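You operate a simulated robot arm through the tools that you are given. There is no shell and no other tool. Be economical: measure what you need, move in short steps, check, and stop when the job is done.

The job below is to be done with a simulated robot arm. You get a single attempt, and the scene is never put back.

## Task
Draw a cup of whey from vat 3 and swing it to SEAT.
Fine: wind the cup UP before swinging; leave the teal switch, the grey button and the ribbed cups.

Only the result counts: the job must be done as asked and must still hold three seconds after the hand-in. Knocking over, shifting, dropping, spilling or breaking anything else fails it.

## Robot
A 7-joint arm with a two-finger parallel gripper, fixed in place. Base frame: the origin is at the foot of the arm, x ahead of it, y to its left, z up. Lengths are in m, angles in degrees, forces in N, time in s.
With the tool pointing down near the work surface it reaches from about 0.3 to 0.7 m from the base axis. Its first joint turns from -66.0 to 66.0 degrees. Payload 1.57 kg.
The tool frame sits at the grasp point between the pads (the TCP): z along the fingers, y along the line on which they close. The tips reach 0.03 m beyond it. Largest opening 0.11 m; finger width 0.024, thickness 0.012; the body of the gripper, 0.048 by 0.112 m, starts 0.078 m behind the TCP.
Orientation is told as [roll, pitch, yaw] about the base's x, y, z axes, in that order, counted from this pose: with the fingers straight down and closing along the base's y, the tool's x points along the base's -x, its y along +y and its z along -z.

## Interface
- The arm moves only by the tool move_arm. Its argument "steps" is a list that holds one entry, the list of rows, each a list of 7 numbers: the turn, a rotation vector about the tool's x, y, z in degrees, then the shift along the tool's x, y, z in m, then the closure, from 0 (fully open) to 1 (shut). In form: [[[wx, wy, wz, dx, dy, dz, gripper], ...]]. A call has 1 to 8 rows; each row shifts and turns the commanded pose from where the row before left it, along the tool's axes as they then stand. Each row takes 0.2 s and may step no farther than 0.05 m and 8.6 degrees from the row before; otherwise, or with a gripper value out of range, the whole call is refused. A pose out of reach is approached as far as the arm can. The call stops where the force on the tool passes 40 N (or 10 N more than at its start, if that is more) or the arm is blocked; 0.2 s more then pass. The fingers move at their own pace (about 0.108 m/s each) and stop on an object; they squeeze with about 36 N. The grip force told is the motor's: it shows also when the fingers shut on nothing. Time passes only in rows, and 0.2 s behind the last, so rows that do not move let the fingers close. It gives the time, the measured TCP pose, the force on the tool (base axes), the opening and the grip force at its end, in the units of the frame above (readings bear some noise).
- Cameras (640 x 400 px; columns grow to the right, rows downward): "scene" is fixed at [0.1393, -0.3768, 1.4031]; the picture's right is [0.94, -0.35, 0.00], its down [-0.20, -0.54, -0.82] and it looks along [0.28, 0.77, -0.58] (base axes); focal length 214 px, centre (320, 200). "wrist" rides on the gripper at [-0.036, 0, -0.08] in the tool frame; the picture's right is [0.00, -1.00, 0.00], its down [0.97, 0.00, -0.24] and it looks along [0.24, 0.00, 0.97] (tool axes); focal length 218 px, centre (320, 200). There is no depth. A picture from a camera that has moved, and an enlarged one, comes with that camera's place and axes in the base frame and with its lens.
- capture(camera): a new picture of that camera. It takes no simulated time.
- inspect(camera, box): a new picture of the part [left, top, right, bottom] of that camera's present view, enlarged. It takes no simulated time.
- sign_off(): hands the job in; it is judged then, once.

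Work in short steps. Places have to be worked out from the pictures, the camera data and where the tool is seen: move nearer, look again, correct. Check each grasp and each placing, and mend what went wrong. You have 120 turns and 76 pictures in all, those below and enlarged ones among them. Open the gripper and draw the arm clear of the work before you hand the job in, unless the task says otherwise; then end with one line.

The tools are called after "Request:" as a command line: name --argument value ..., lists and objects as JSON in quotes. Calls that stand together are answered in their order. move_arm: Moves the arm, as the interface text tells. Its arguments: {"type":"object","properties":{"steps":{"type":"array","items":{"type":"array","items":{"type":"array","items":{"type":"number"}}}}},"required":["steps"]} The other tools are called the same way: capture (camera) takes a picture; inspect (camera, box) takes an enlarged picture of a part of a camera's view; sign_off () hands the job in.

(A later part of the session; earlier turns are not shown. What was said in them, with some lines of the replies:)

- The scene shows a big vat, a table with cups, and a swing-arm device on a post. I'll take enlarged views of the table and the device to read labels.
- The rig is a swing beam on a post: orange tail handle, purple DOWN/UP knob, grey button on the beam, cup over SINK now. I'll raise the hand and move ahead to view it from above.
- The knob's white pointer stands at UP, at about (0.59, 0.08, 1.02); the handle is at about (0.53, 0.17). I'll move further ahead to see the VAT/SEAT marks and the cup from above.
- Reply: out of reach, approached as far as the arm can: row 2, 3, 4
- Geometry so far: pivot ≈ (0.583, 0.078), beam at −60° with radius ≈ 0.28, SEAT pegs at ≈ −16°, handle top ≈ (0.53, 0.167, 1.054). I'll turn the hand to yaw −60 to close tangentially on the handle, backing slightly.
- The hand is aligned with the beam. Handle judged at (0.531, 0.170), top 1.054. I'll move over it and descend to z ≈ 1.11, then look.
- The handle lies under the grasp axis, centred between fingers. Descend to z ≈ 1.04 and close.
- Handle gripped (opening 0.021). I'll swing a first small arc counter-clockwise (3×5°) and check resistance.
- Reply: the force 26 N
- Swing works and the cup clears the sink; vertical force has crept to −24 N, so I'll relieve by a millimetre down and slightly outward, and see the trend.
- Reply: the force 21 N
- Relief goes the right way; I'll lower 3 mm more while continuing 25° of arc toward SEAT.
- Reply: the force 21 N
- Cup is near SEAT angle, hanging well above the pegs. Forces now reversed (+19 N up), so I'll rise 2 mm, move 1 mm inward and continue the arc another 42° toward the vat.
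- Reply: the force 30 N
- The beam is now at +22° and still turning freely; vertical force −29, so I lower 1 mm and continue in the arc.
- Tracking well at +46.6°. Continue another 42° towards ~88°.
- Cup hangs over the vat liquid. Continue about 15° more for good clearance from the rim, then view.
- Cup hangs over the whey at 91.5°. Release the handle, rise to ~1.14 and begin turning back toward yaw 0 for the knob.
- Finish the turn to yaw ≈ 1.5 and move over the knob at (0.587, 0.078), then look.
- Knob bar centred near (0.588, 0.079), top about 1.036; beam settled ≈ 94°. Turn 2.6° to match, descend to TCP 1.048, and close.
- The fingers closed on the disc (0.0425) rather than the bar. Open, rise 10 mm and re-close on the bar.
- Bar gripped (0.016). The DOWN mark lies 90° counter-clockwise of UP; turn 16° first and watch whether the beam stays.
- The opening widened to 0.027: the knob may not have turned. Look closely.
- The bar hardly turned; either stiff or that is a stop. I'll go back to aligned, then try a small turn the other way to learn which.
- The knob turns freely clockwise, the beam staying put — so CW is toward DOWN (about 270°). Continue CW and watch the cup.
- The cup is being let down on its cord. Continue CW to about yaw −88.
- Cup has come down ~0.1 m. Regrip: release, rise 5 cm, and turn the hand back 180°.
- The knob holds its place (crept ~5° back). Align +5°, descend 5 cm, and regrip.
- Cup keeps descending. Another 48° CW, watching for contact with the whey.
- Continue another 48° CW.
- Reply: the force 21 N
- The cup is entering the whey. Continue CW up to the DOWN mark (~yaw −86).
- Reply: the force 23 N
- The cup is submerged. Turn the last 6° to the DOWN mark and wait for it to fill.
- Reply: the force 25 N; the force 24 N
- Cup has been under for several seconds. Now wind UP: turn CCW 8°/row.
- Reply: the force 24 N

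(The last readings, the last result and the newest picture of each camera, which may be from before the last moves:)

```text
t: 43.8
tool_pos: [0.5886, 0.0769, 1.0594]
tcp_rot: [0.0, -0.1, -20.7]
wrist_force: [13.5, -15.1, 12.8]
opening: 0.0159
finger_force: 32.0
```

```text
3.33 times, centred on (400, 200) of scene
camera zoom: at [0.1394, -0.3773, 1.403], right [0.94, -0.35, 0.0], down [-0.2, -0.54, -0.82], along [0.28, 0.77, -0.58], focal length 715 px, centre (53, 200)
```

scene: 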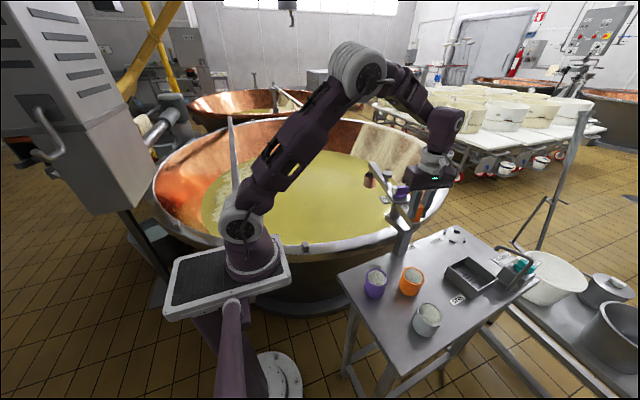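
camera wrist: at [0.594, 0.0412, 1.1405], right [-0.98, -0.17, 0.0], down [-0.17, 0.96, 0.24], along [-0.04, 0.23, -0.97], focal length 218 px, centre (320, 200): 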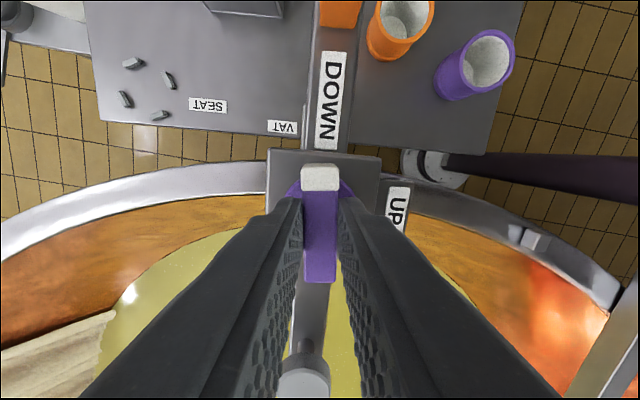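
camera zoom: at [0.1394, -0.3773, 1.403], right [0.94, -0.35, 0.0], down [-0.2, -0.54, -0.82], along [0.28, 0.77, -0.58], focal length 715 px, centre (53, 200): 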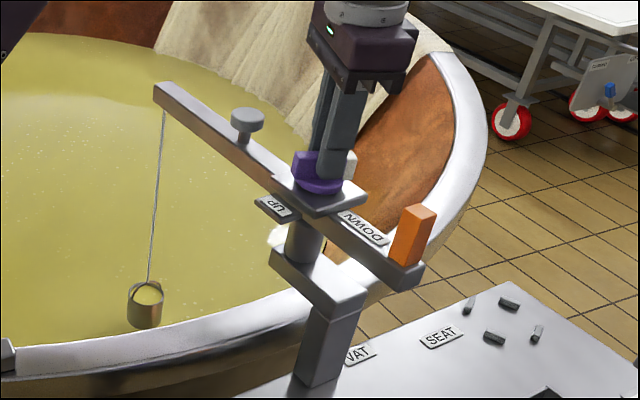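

The cup comes up filled with whey. Keep winding CCW.

Request:
move_arm --steps '[[[0, 0, -8, 0, 0, 0, 1], [0, 0, -8, 0, 0, 0, 1], [0, 0, -8, 0, 0, 0, 1], [0, 0, -8, 0, 0, 0, 1], [0, 0, -8, 0, 0, 0, 1], [0, 0, -8, 0, 0, 0, 1], [0, 0, -8, 0, 0, 0, 1]]]'

Request:
move_arm --steps '[[[0, 0, -8, 0, 0, 0, 1], [0, 0, -8, 0, 0, 0, 1], [0, 0, -8, 0, 0, 0, 1], [0, 0, -8, 0, 0, 0, 1], [0, 0, -8, 0, 0, 0, 1], [0, 0, -8, 0, 0, 0, 1], [0, 0, -8, 0, 0, 0, 1]]]'

Request:
inspect --camera "scene" --box '[320, 140, 480, 260]'

```text
t: 45.4
tool_pos: [0.5889, 0.0783, 1.0583]
tcp_rot: [0.0, -0.2, 35.3]
wrist_force: [11.7, -1.8, 19.5]
opening: 0.0161
finger_force: 31.2
```

```text
t: 47.0
tool_pos: [0.5873, 0.0778, 1.059]
tcp_rot: [0.0, -0.1, 91.4]
wrist_force: [12.3, 13.1, 12.2]
opening: 0.016
finger_force: 31.8
```

```text
3.33 times, centred on (400, 200) of scene
camera zoom: at [0.1394, -0.3764, 1.4032], right [0.94, -0.35, 0.0], down [-0.2, -0.54, -0.82], along [0.28, 0.77, -0.58], focal length 715 px, centre (53, 200)
```

zoom: 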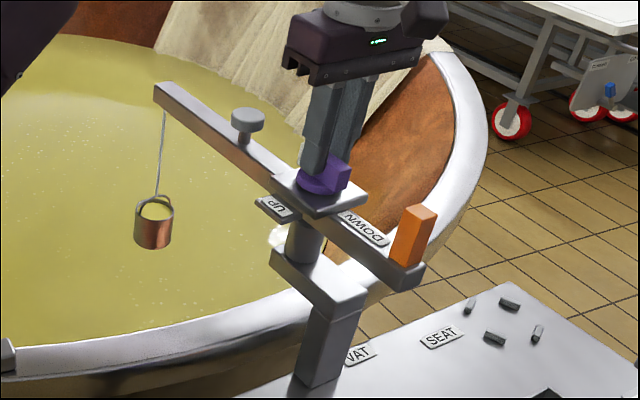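

Cup is full and halfway up; ~92° remain. Regrip: release gently, rise, rotate hand −180°.

Request:
move_arm --steps '[[[0, 0, 0, 0, 0, 0, 0.4], [0, 0, 0, 0, 0, 0, 0.4], [0, 0, 0, 0, 0, -0.05, 0.4], [0, 0, 8.57, 0, 0, 0, 0.4], [0, 0, 8.57, 0, 0, 0, 0.4], [0, 0, 8.57, 0, 0, 0, 0.4], [0, 0, 8.57, 0, 0, 0, 0.4], [0, 0, 8.57, 0, 0, 0, 0.4]]]'

Request:
move_arm --steps '[[[0, 0, 8.57, 0, 0, 0, 0.4], [0, 0, 8.57, 0, 0, 0, 0.4], [0, 0, 8.57, 0, 0, 0, 0.4], [0, 0, 8.57, 0, 0, 0, 0.4], [0, 0, 8.57, 0, 0, 0, 0.4], [0, 0, 8.57, 0, 0, 0, 0.4], [0, 0, 8.57, 0, 0, 0, 0.4], [0, 0, 8.57, 0, 0, 0, 0.4]]]'

Request:
move_arm --steps '[[[0, 0, 8.57, 0, 0, 0, 0.4], [0, 0, 8.57, 0, 0, 0, 0.4], [0, 0, 8.57, 0, 0, 0, 0.4], [0, 0, 8.57, 0, 0, 0, 0.4], [0, 0, 8.57, 0, 0, 0, 0.4], [0, 0, 8.57, 0, 0, 0, 0.4], [0, 0, 8.57, 0, 0, 0, 0.4], [0, 0, 8.57, 0, 0, 0, 0.4]]]'

Request:
capture --camera "wrist"

```text
t: 48.8
tool_pos: [0.5875, 0.0788, 1.1091]
tcp_rot: [0.0, 0.0, 48.3]
wrist_force: [0.5, 0.4, 0.6]
opening: 0.0662
finger_force: 0.0
```

```text
t: 50.6
tool_pos: [0.5883, 0.0791, 1.1087]
tcp_rot: [0.0, 0.0, -20.4]
wrist_force: [-0.5, -0.1, -0.2]
opening: 0.066
finger_force: 0.1
```

```text
t: 52.4
tool_pos: [0.5869, 0.0781, 1.1092]
tcp_rot: [0.1, -0.1, -89.1]
wrist_force: [0.2, 0.2, -0.1]
opening: 0.0663
finger_force: 0.0
```

```text
34 pictures are left
camera wrist: at [0.588, 0.0411, 1.1898], right [-1.0, -0.02, 0.0], down [-0.02, 0.97, 0.24], along [0.0, 0.24, -0.97], focal length 218 px, centre (320, 200)
```

wrist: 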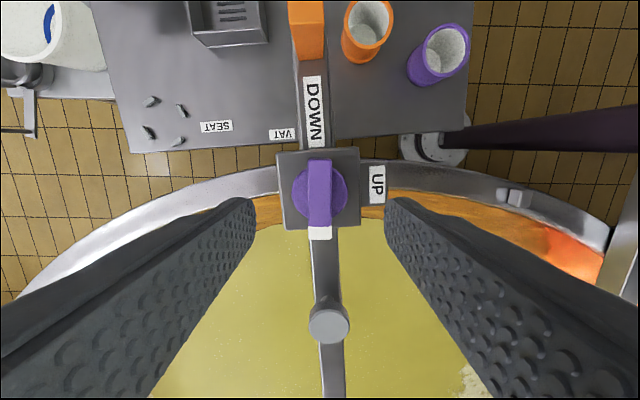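

Bar is aligned between the fingers. Descend, grip, and begin turning CCW.

Request:
move_arm --steps '[[[0, 0, 0, 0, 0, 0.025, 0.4], [0, 0, 0, 0, 0, 0.025, 0.4], [0, 0, 0, 0, 0, 0, 1], [0, 0, 0, 0, 0, 0, 1], [0, 0, 0, 0, 0, 0, 1], [0, 0, -8, 0, 0, 0, 1], [0, 0, -8, 0, 0, 0, 1], [0, 0, -8, 0, 0, 0, 1]]]'

Request:
move_arm --steps '[[[0, 0, -8, 0, 0, 0, 1], [0, 0, -8, 0, 0, 0, 1], [0, 0, -8, 0, 0, 0, 1], [0, 0, -8, 0, 0, 0, 1], [0, 0, -8, 0, 0, 0, 1], [0, 0, -8, 0, 0, 0, 1]]]'

Request:
inspect --camera "scene" --box '[320, 120, 480, 240]'

```text
t: 54.2
tool_pos: [0.5871, 0.0782, 1.0585]
tcp_rot: [-0.1, 0.1, -64.8]
wrist_force: [4.7, -2.8, -25.2]
opening: 0.0161
finger_force: 31.9
```

```text
t: 55.6
tool_pos: [0.5876, 0.0788, 1.0585]
tcp_rot: [0.1, 0.0, -16.7]
wrist_force: [2.6, -4.2, -14.9]
opening: 0.0158
finger_force: 31.9
```

```text
3.33 times, centred on (400, 180) of scene
camera zoom: at [0.1397, -0.3769, 1.4031], right [0.94, -0.35, 0.0], down [-0.2, -0.54, -0.82], along [0.28, 0.77, -0.58], focal length 715 px, centre (53, 267)
```

zoom: 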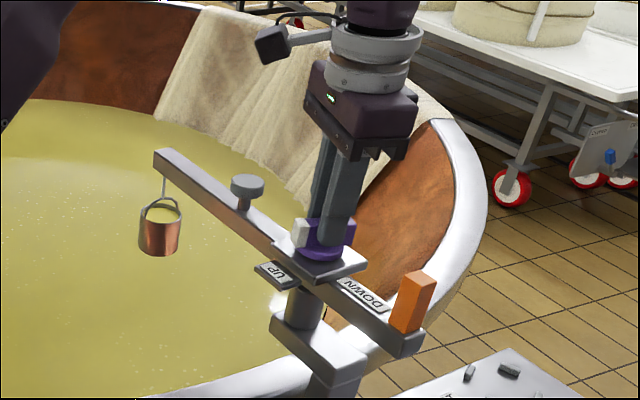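

Nearly up; finish the last ~21° gently to the UP stop (yaw ≈ 4).

Request:
move_arm --steps '[[[0, 0, -7, 0, 0, 0, 1], [0, 0, -7, 0, 0, 0, 1], [0, 0, -5, 0, 0, 0, 1], [0, 0, -2.5, 0, 0, 0, 1], [0, 0, 0, 0, 0, 0, 1]]]'

Request:
capture --camera "wrist"

Request:
inspect --camera "scene" --box '[320, 120, 480, 240]'

```text
t: 56.8
tool_pos: [0.5876, 0.0784, 1.0592]
tcp_rot: [0.1, -0.1, 4.8]
wrist_force: [2.8, 1.4, 6.9]
opening: 0.0159
finger_force: 31.7
```

```text
32 pictures are left
camera wrist: at [0.6238, 0.0804, 1.1404], right [0.08, -1.0, 0.0], down [-0.97, -0.08, 0.24], along [-0.24, -0.02, -0.97], focal length 218 px, centre (320, 200)
```

wrist: 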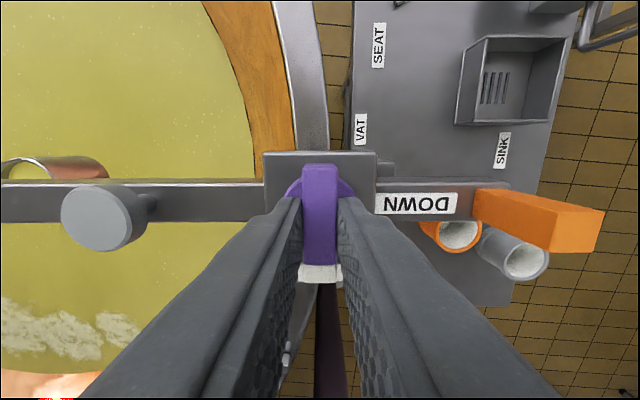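

```text
3.33 times, centred on (400, 180) of scene
camera zoom: at [0.1393, -0.3768, 1.4031], right [0.94, -0.35, 0.0], down [-0.2, -0.54, -0.82], along [0.28, 0.77, -0.58], focal length 715 px, centre (53, 267)
```

zoom: 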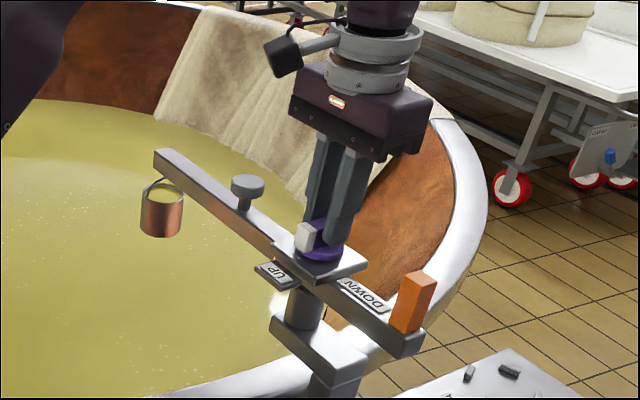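

Cup is UP and full, knob on UP. Release, rise, and turn the hand to yaw ≈ 94 for the tail handle.

Request:
move_arm --steps '[[[0, 0, 0, 0, 0, 0, 0.4], [0, 0, 0, 0, 0, 0, 0.4], [0, 0, 0, 0, 0, -0.05, 0.4], [0, 0, 0, 0, 0, -0.02, 0], [0, 0, -8.5, 0, 0, 0, 0], [0, 0, -8.5, 0, 0, 0, 0], [0, 0, -8.5, 0, 0, 0, 0], [0, 0, -8.5, 0, 0, 0, 0]]]'

Request:
move_arm --steps '[[[0, 0, -8.5, 0, 0, 0, 0], [0, 0, -8.5, 0, 0, 0, 0], [0, 0, -8.5, 0, 0, 0, 0], [0, 0, -8.5, 0, 0, 0, 0], [0, 0, -8.5, 0, 0, 0, 0], [0, 0, -8.5, 0, 0, 0, 0], [0, 0, -4.5, 0.05, 0, 0, 0], [0, 0, 0, 0.05, 0, 0, 0]]]'

Request:
capture --camera "wrist"

```text
t: 58.6
tool_pos: [0.5877, 0.0776, 1.1288]
tcp_rot: [0.0, 0.0, 38.8]
wrist_force: [-0.6, 0.1, -0.3]
opening: 0.1098
finger_force: 0.1
```

```text
t: 60.4
tool_pos: [0.5917, -0.0222, 1.1272]
tcp_rot: [0.0, 0.1, 94.4]
wrist_force: [-0.6, -0.9, 0.4]
opening: 0.11
finger_force: 0.1
```

```text
30 pictures are left
camera wrist: at [0.5889, 0.0131, 1.2096], right [1.0, 0.07, 0.0], down [0.07, -0.97, 0.24], along [0.02, -0.24, -0.97], focal length 218 px, centre (320, 200)
```

wrist: 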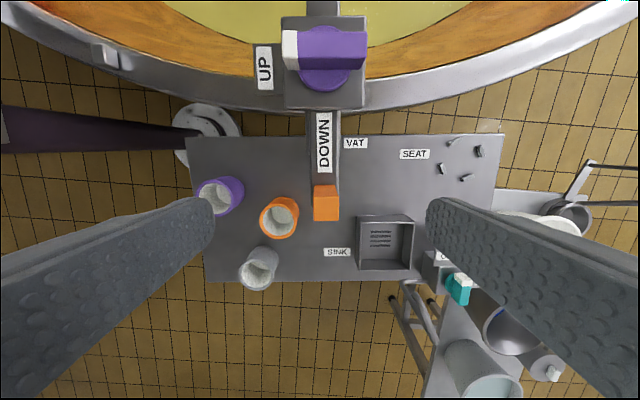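

Handle is ~8 mm further out and ~3 mm right of the axis. Correct, descend to 1.04, and grip.

Request:
move_arm --steps '[[[0, 0, 0, 0.008, -0.0035, 0.03, 0], [0, 0, 0, 0, 0, 0.03, 0], [0, 0, 0, 0, 0, 0.0275, 0], [0, 0, 0, 0, 0, 0, 0.8], [0, 0, 0, 0, 0, 0, 1], [0, 0, 0, 0, 0, 0, 1], [0, 0, 0, 0, 0, 0, 1]]]'

Request:
capture --camera "wrist"

Request:
inspect --camera "scene" --box '[320, 120, 480, 240]'

```text
t: 62.0
tool_pos: [0.596, -0.0292, 1.04]
tcp_rot: [0.1, 0.1, 94.1]
wrist_force: [2.5, -0.2, -5.4]
opening: 0.0207
finger_force: 33.6
```

```text
29 pictures are left
camera wrist: at [0.5934, 0.0054, 1.121], right [1.0, 0.07, 0.0], down [0.07, -0.97, 0.24], along [0.02, -0.24, -0.97], focal length 218 px, centre (320, 200)
```

wrist: 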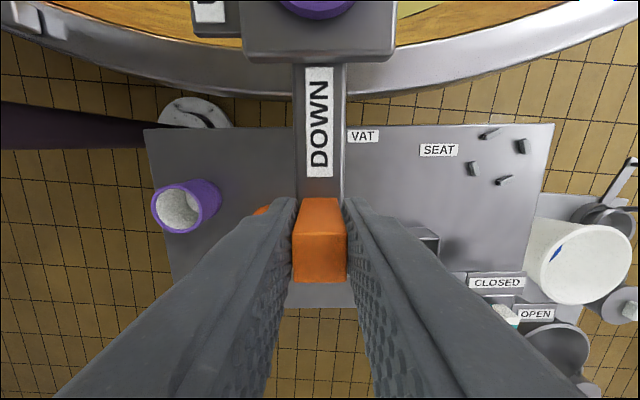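

```text
3.33 times, centred on (400, 180) of scene
camera zoom: at [0.1395, -0.3768, 1.4031], right [0.94, -0.35, 0.0], down [-0.2, -0.54, -0.82], along [0.28, 0.77, -0.58], focal length 715 px, centre (53, 267)
```

zoom: 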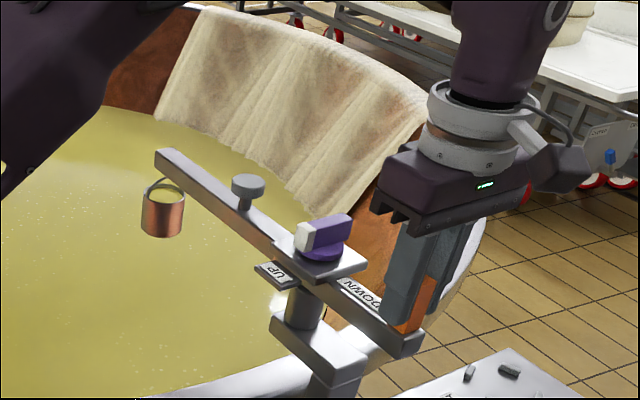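

Handle gripped, cup steady and full. Pegs measured from several views give SEAT at about −15.5° from the pivot. Swing clockwise gently with ramped speed.

Request:
move_arm --steps '[[[0, 0, 1.5, 0, 0.00285, 0, 1], [0, 0, 3, -0.00015, 0.00571, 0, 1], [0, 0, 3.5, -0.0002, 0.00666, 0, 1], [0, 0, 3.5, -0.0002, 0.00666, 0, 1], [0, 0, 3.5, -0.0002, 0.00666, 0, 1], [0, 0, 3.5, -0.0002, 0.00666, 0, 1], [0, 0, 3, -0.00015, 0.00571, 0, 1], [0, 0, 1.5, 0, 0.00285, 0, 1]]]'

Request:
inspect --camera "scene" --box '[320, 120, 480, 240]'

```text
t: 63.8
tool_pos: [0.5506, -0.024, 1.0418]
tcp_rot: [0.1, -0.1, 71.2]
wrist_force: [2.2, -2.8, -29.0]
opening: 0.0211
finger_force: 33.9
```

```text
3.33 times, centred on (400, 180) of scene
camera zoom: at [0.1399, -0.3769, 1.403], right [0.94, -0.35, 0.0], down [-0.2, -0.54, -0.82], along [0.28, 0.77, -0.58], focal length 715 px, centre (53, 267)
```

zoom: 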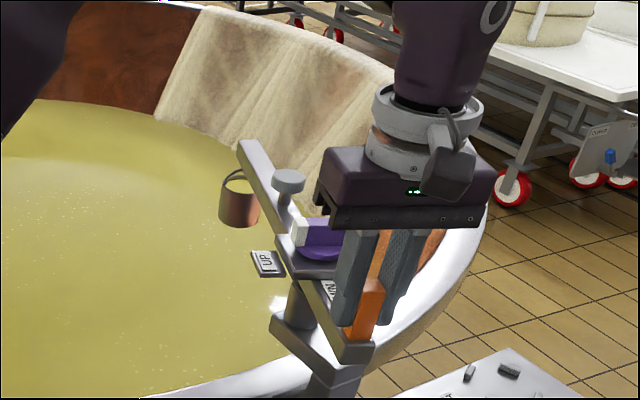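

Cup steady and full. Vertical force −29 N, so lower ~1.2 mm while continuing.

Request:
move_arm --steps '[[[0, 0, 1.5, 0, 0.00285, 0.001, 1], [0, 0, 3, -0.00015, 0.00571, 0.0004, 1], [0, 0, 3.5, -0.0002, 0.00666, 0, 1], [0, 0, 3.5, -0.0002, 0.00666, 0, 1], [0, 0, 3.5, -0.0002, 0.00666, 0, 1], [0, 0, 3.5, -0.0002, 0.00666, 0, 1], [0, 0, 3, -0.00015, 0.00571, 0, 1], [0, 0, 1.5, 0, 0.00285, 0, 1]]]'

Request:
inspect --camera "scene" --box '[320, 120, 480, 240]'

```text
t: 65.6
tool_pos: [0.5149, -0.0004, 1.0409]
tcp_rot: [-0.2, -0.2, 48.0]
wrist_force: [10.7, 7.9, 27.6]
opening: 0.0209
finger_force: 34.7
```

```text
3.33 times, centred on (400, 180) of scene
camera zoom: at [0.1391, -0.3766, 1.4032], right [0.94, -0.35, 0.0], down [-0.2, -0.54, -0.82], along [0.28, 0.77, -0.58], focal length 715 px, centre (53, 267)
```

zoom: 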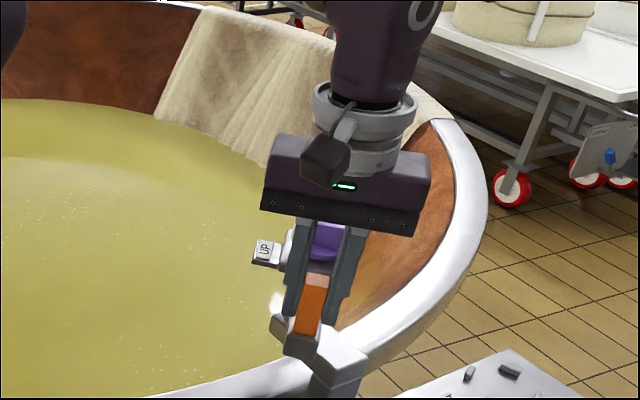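

Force is now +28 N upward and inward; raise 1 mm, pull in 0.6 mm, continue.

Request:
move_arm --steps '[[[0, 0, 1.5, -0.0006, 0.00285, -0.001, 1], [0, 0, 3, -0.00015, 0.00571, 0, 1], [0, 0, 3.5, -0.0002, 0.00666, 0, 1], [0, 0, 3.5, -0.0002, 0.00666, 0, 1], [0, 0, 3.5, -0.0002, 0.00666, 0, 1], [0, 0, 3.5, -0.0002, 0.00666, 0, 1], [0, 0, 3, -0.00015, 0.00571, 0, 1], [0, 0, 1.5, 0, 0.00285, 0, 1]]]'

Request:
inspect --camera "scene" --box '[340, 120, 540, 260]'

```text
t: 67.4
tool_pos: [0.4878, 0.034, 1.0401]
tcp_rot: [0.0, 0.0, 25.1]
wrist_force: [20.1, 6.7, -14.2]
opening: 0.021
finger_force: 34.3
```

```text
2.86 times, centred on (440, 190) of scene
camera zoom: at [0.1401, -0.3766, 1.4031], right [0.94, -0.35, 0.0], down [-0.2, -0.54, -0.82], along [0.28, 0.77, -0.58], focal length 613 px, centre (-23, 229)
```

zoom: 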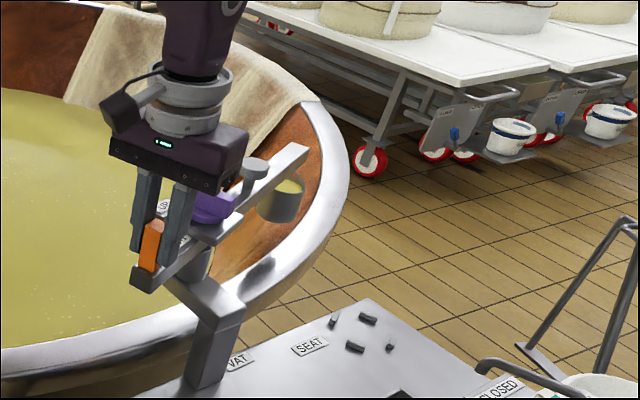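

Cup is clearing the rim, still full. Pull in 1 mm, lower 0.5 mm, and continue 23°.

Request:
move_arm --steps '[[[0, 0, 1.5, -0.0008, 0.00285, 0.0005, 1], [0, 0, 3, -0.0005, 0.00571, 0, 1], [0, 0, 3.5, -0.0002, 0.00666, 0, 1], [0, 0, 3.5, -0.0002, 0.00666, 0, 1], [0, 0, 3.5, -0.0002, 0.00666, 0, 1], [0, 0, 3.5, -0.0002, 0.00666, 0, 1], [0, 0, 3, -0.00015, 0.00571, 0, 1], [0, 0, 1.5, 0, 0.00285, 0, 1]]]'

Request:
inspect --camera "scene" --box '[340, 120, 540, 260]'

```text
t: 69.2
tool_pos: [0.4779, 0.0756, 1.0397]
tcp_rot: [0.0, -0.1, 2.0]
wrist_force: [-0.9, -5.2, 8.1]
opening: 0.0209
finger_force: 34.0
```

```text
2.86 times, centred on (440, 190) of scene
camera zoom: at [0.1391, -0.377, 1.4031], right [0.94, -0.35, 0.0], down [-0.2, -0.54, -0.82], along [0.28, 0.77, -0.58], focal length 613 px, centre (-23, 229)
```

zoom: 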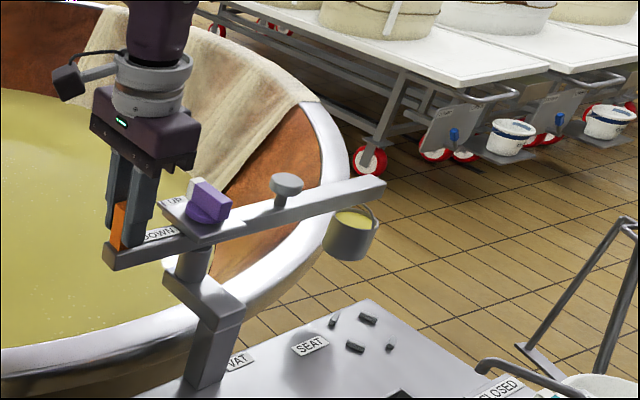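

At 2.0°; 17.5° left. Final gentle approach to −15.5°.

Request:
move_arm --steps '[[[0, 0, 1.5, 0, 0.00285, 0, 1], [0, 0, 2.5, -0.0001, 0.00476, 0, 1], [0, 0, 3, -0.00015, 0.00571, 0, 1], [0, 0, 3, -0.00015, 0.00571, 0, 1], [0, 0, 3, -0.00015, 0.00571, 0, 1], [0, 0, 2, -0.0001, 0.0038, 0, 1], [0, 0, 1.5, 0, 0.00285, 0, 1], [0, 0, 1, 0, 0.0019, 0, 1]]]'

Request:
move_arm --steps '[[[0, 0, 0, 0, 0, 0, 1], [0, 0, 0, 0, 0, 0, 1], [0, 0, 0, 0, 0, 0, 1], [0, 0, 0, 0, 0, 0, 1], [0, 0, 0, 0, 0, 0, 1]]]'

Request:
inspect --camera "scene" --box '[340, 120, 540, 260]'

Request:
capture --camera "wrist"

```text
t: 71.0
tool_pos: [0.4827, 0.1088, 1.0392]
tcp_rot: [0.0, 0.0, -15.4]
wrist_force: [9.7, -10.1, 3.5]
opening: 0.0207
finger_force: 34.3
```

```text
t: 72.2
tool_pos: [0.4829, 0.1095, 1.04]
tcp_rot: [0.1, -0.1, -15.3]
wrist_force: [11.2, -11.1, 11.2]
opening: 0.0208
finger_force: 34.7
```

```text
2.86 times, centred on (440, 190) of scene
camera zoom: at [0.1394, -0.3772, 1.403], right [0.94, -0.35, 0.0], down [-0.2, -0.54, -0.82], along [0.28, 0.77, -0.58], focal length 613 px, centre (-23, 229)
```

zoom: 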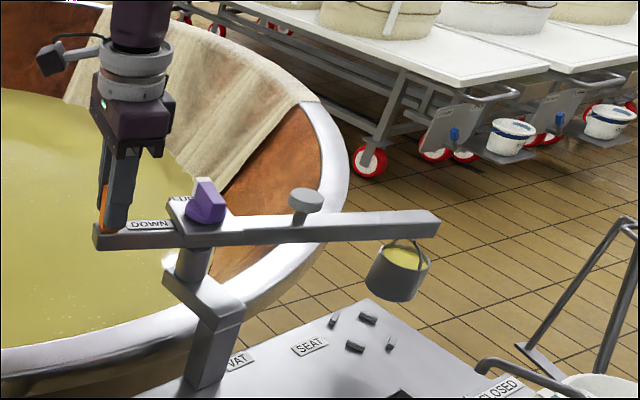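

```text
22 pictures are left
camera wrist: at [0.5175, 0.0992, 1.1218], right [-0.26, -0.96, 0.0], down [-0.94, 0.26, 0.24], along [-0.23, 0.06, -0.97], focal length 218 px, centre (320, 200)
```

wrist: 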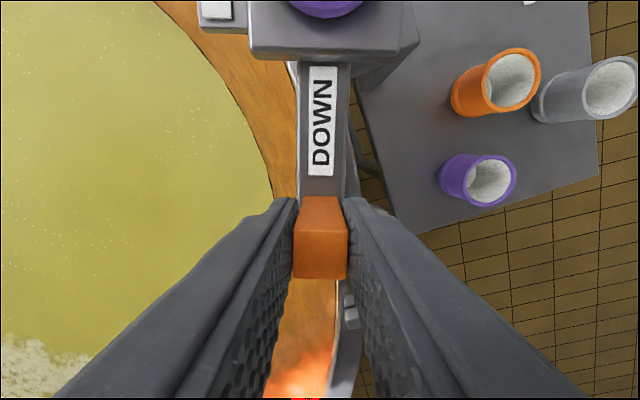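

By triangulation the cup hangs at r ≈ 0.269 m on the −15.5° line, right above the pegs (r ≈ 0.266). Relieve slightly, release, rise, and check for drift.

Request:
move_arm --steps '[[[0, 0, 0, -0.0005, -0.0005, 0, 1], [0, 0, 0, 0, 0, 0, 0.7], [0, 0, 0, 0, 0, 0, 0.3], [0, 0, 0, 0, 0, 0, 0.2], [0, 0, 0, 0, 0, 0, 0.2], [0, 0, 0, 0, 0, -0.04, 0.2], [0, 0, 0, 0, 0, -0.05, 0.2]]]'

Request:
inspect --camera "scene" --box '[340, 120, 540, 260]'

Request:
capture --camera "wrist"

```text
t: 73.8
tool_pos: [0.4826, 0.1101, 1.13]
tcp_rot: [0.0, 0.0, -15.3]
wrist_force: [-0.4, 0.4, 0.3]
opening: 0.0877
finger_force: 0.0
```

```text
2.86 times, centred on (440, 190) of scene
camera zoom: at [0.1393, -0.3768, 1.4031], right [0.94, -0.35, 0.0], down [-0.2, -0.54, -0.82], along [0.28, 0.77, -0.58], focal length 613 px, centre (-23, 229)
```

zoom: 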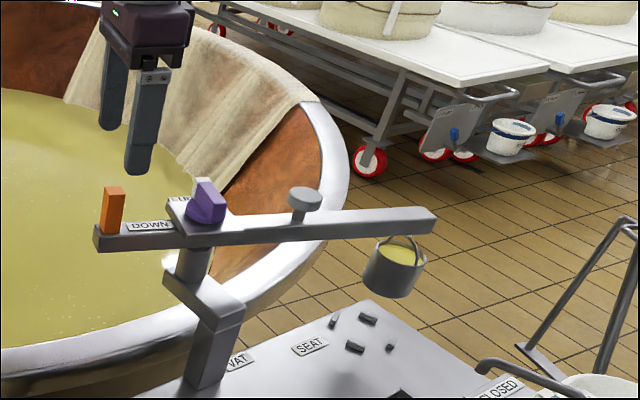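

```text
20 pictures are left
camera wrist: at [0.5172, 0.0984, 1.2114], right [-0.26, -0.96, 0.0], down [-0.94, 0.26, 0.24], along [-0.23, 0.06, -0.97], focal length 218 px, centre (320, 200)
```

wrist: 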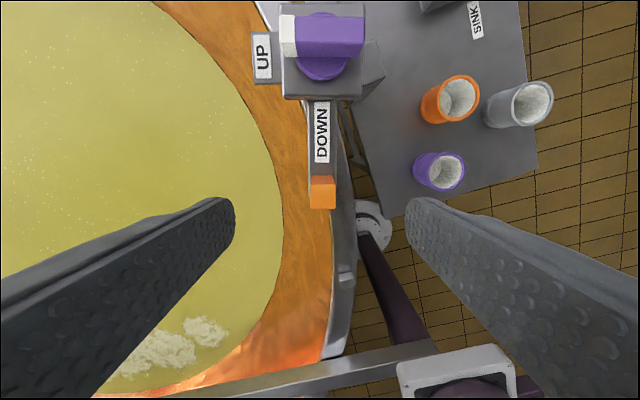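

The beam shifted about 1° on release. I'll rise and move forward to view the cup against the pegs from above and check for drift.

Request:
move_arm --steps '[[[0, 0, -8, 0, 0, -0.03, 0], [0, 0, -7.3, 0, 0, -0.03, 0], [0, 0, 0, -0.04, -0.02, 0, 0], [0, 0, 0, -0.04, -0.02, 0, 0], [0, 0, 0, -0.03, -0.02, 0, 0]]]'

Request:
capture --camera "wrist"

Request:
inspect --camera "scene" --box '[340, 120, 540, 260]'

```text
t: 75.0
tool_pos: [0.5936, 0.0504, 1.189]
tcp_rot: [0.0, 0.0, -0.1]
wrist_force: [-0.1, 0.8, 0.2]
opening: 0.11
finger_force: 0.1
```

```text
19 pictures are left
camera wrist: at [0.6288, 0.0493, 1.2701], right [0.0, -1.0, 0.0], down [-0.97, 0.0, 0.24], along [-0.24, 0.0, -0.97], focal length 218 px, centre (320, 200)
```

wrist: 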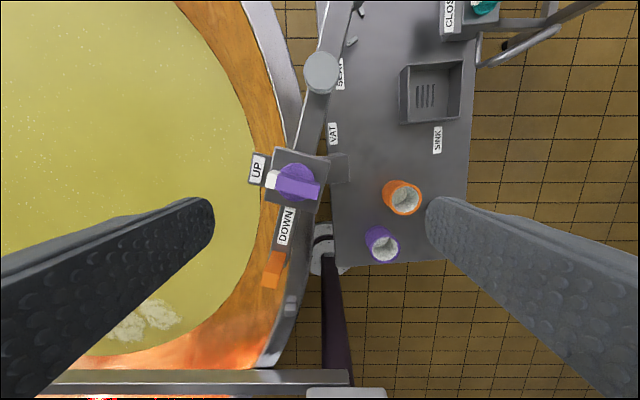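

```text
2.86 times, centred on (440, 190) of scene
camera zoom: at [0.1393, -0.3768, 1.4031], right [0.94, -0.35, 0.0], down [-0.2, -0.54, -0.82], along [0.28, 0.77, -0.58], focal length 613 px, centre (-23, 229)
```

zoom: 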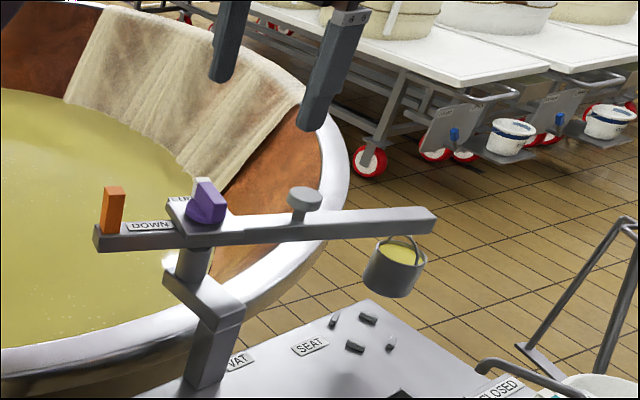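

No further drift. I'll view from the right side to see the cup and pegs together from above.

Request:
move_arm --steps '[[[0, 0, 0, 0, -0.05, -0.01, 0], [0, 0, 0, 0, -0.05, 0, 0], [0, 0, 0, -0.01, -0.05, 0, 0]]]'

Request:
inspect --camera "wrist" --box '[180, 0, 400, 140]'

```text
refused: row 1 steps farther than a row can; nothing moved
```

```text
2.86 times, centred on (290, 70) of wrist
camera zoom: at [0.6288, 0.0493, 1.2701], right [0.0, -1.0, 0.0], down [-0.97, 0.0, 0.24], along [-0.24, 0.0, -0.97], focal length 624 px, centre (406, 571)
```

zoom: 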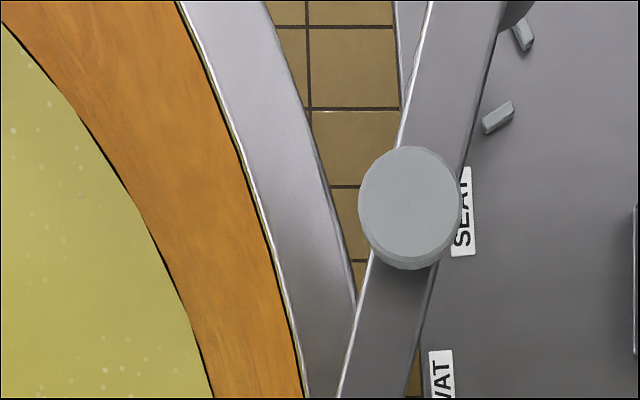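

The cup is just out of view. Move right with smaller steps and tilt the hand to look ahead.

Request:
move_arm --steps '[[[0, 0, 0, 0, -0.04, 0, 0], [0, 0, 0, 0, -0.04, 0, 0], [0, 0, 0, 0, -0.04, 0, 0], [0, -8, 0, 0, 0, 0, 0], [0, -8, 0, 0, 0, 0, 0], [0, -8, 0, 0, 0, 0, 0]]]'

Request:
capture --camera "wrist"

```text
t: 76.4
tool_pos: [0.5934, -0.0709, 1.1901]
tcp_rot: [0.0, -24.2, 0.0]
wrist_force: [0.0, 0.0, 0.0]
opening: 0.1101
finger_force: 0.1
```

```text
16 pictures are left
camera wrist: at [0.5932, -0.0721, 1.2793], right [0.0, -1.0, 0.0], down [-0.98, 0.0, -0.18], along [0.18, 0.0, -0.98], focal length 218 px, centre (320, 200)
```

wrist: 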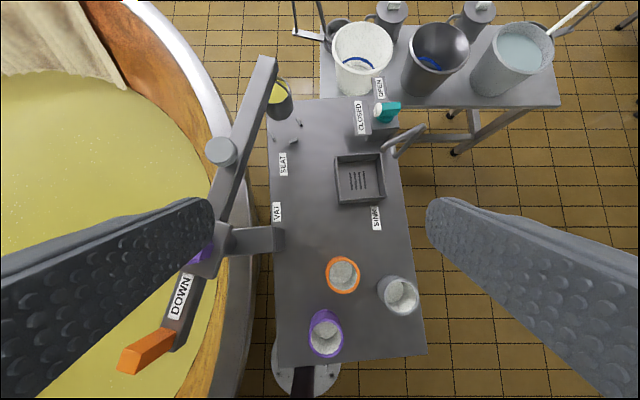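

Request:
inspect --camera "wrist" --box '[220, 40, 340, 180]'

```text
2.86 times, centred on (280, 110) of wrist
camera zoom: at [0.5932, -0.0721, 1.2793], right [0.0, -1.0, 0.0], down [-0.98, 0.0, -0.18], along [0.18, 0.0, -0.98], focal length 624 px, centre (434, 457)
```

zoom: 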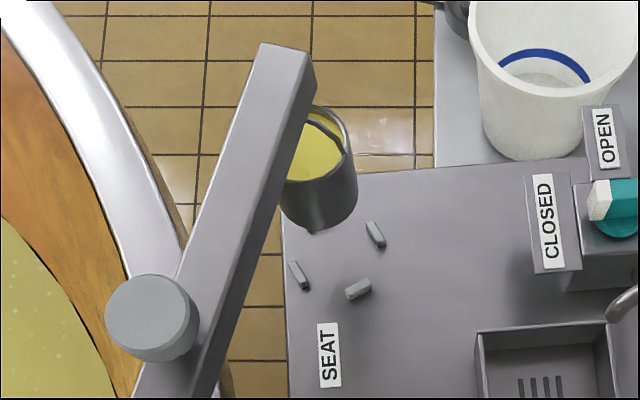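

Cup centre (~(0.851, 0.009)) sits over the peg centre (0.847, 0.007), within a degree, full and still. Level the hand and draw it back clear.

Request:
move_arm --steps '[[[0, 8, 0, 0, 0, 0, 0], [0, 8, 0, 0, 0, 0, 0], [0, 8, 0, 0, 0, 0, 0], [0, 0, 0, 0.04, 0, -0.02, 0], [0, 0, 0, 0.04, 0, -0.02, 0], [0, 0, 0, 0.04, 0, 0, 0], [0, 0, 0, 0.04, 0, 0, 0]]]'

Request:
capture --camera "scene"

Request:
inspect --camera "scene" --box '[340, 120, 540, 260]'

```text
t: 78.0
tool_pos: [0.4316, -0.0702, 1.2305]
tcp_rot: [0.0, -0.1, 0.0]
wrist_force: [0.5, -0.4, 0.2]
opening: 0.11
finger_force: 0.1
```

```text
14 pictures are left
```

scene: 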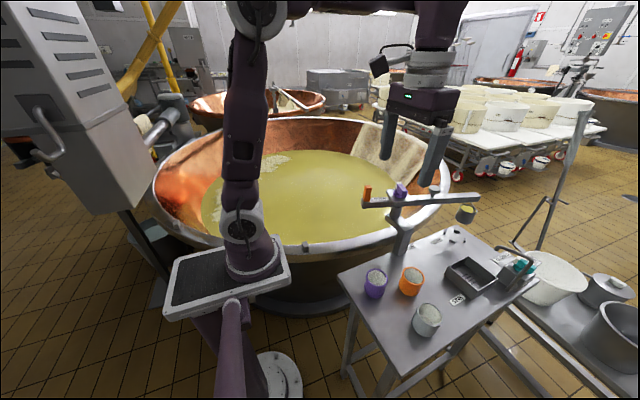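

```text
2.86 times, centred on (440, 190) of scene
camera zoom: at [0.1393, -0.3768, 1.4031], right [0.94, -0.35, 0.0], down [-0.2, -0.54, -0.82], along [0.28, 0.77, -0.58], focal length 613 px, centre (-23, 229)
```

zoom: 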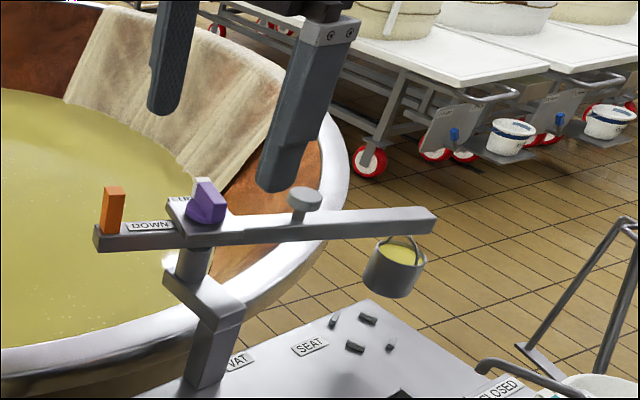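

The cup is full, wound UP, still over SEAT, and the hand is clear; everything else is untouched. Handing in.

Request:
sign_off

```text
The job is handed in.
```

I filled the cup with whey from the vat the rig swings over, taking it to be vat 3 since I saw no vat number. I wound the cup UP, then swung it to SEAT, where it hangs full over the pegs, within about 1° of centre. I left it UP rather than lowering it, and did not touch the teal switch, the grey button or the ribbed cups.
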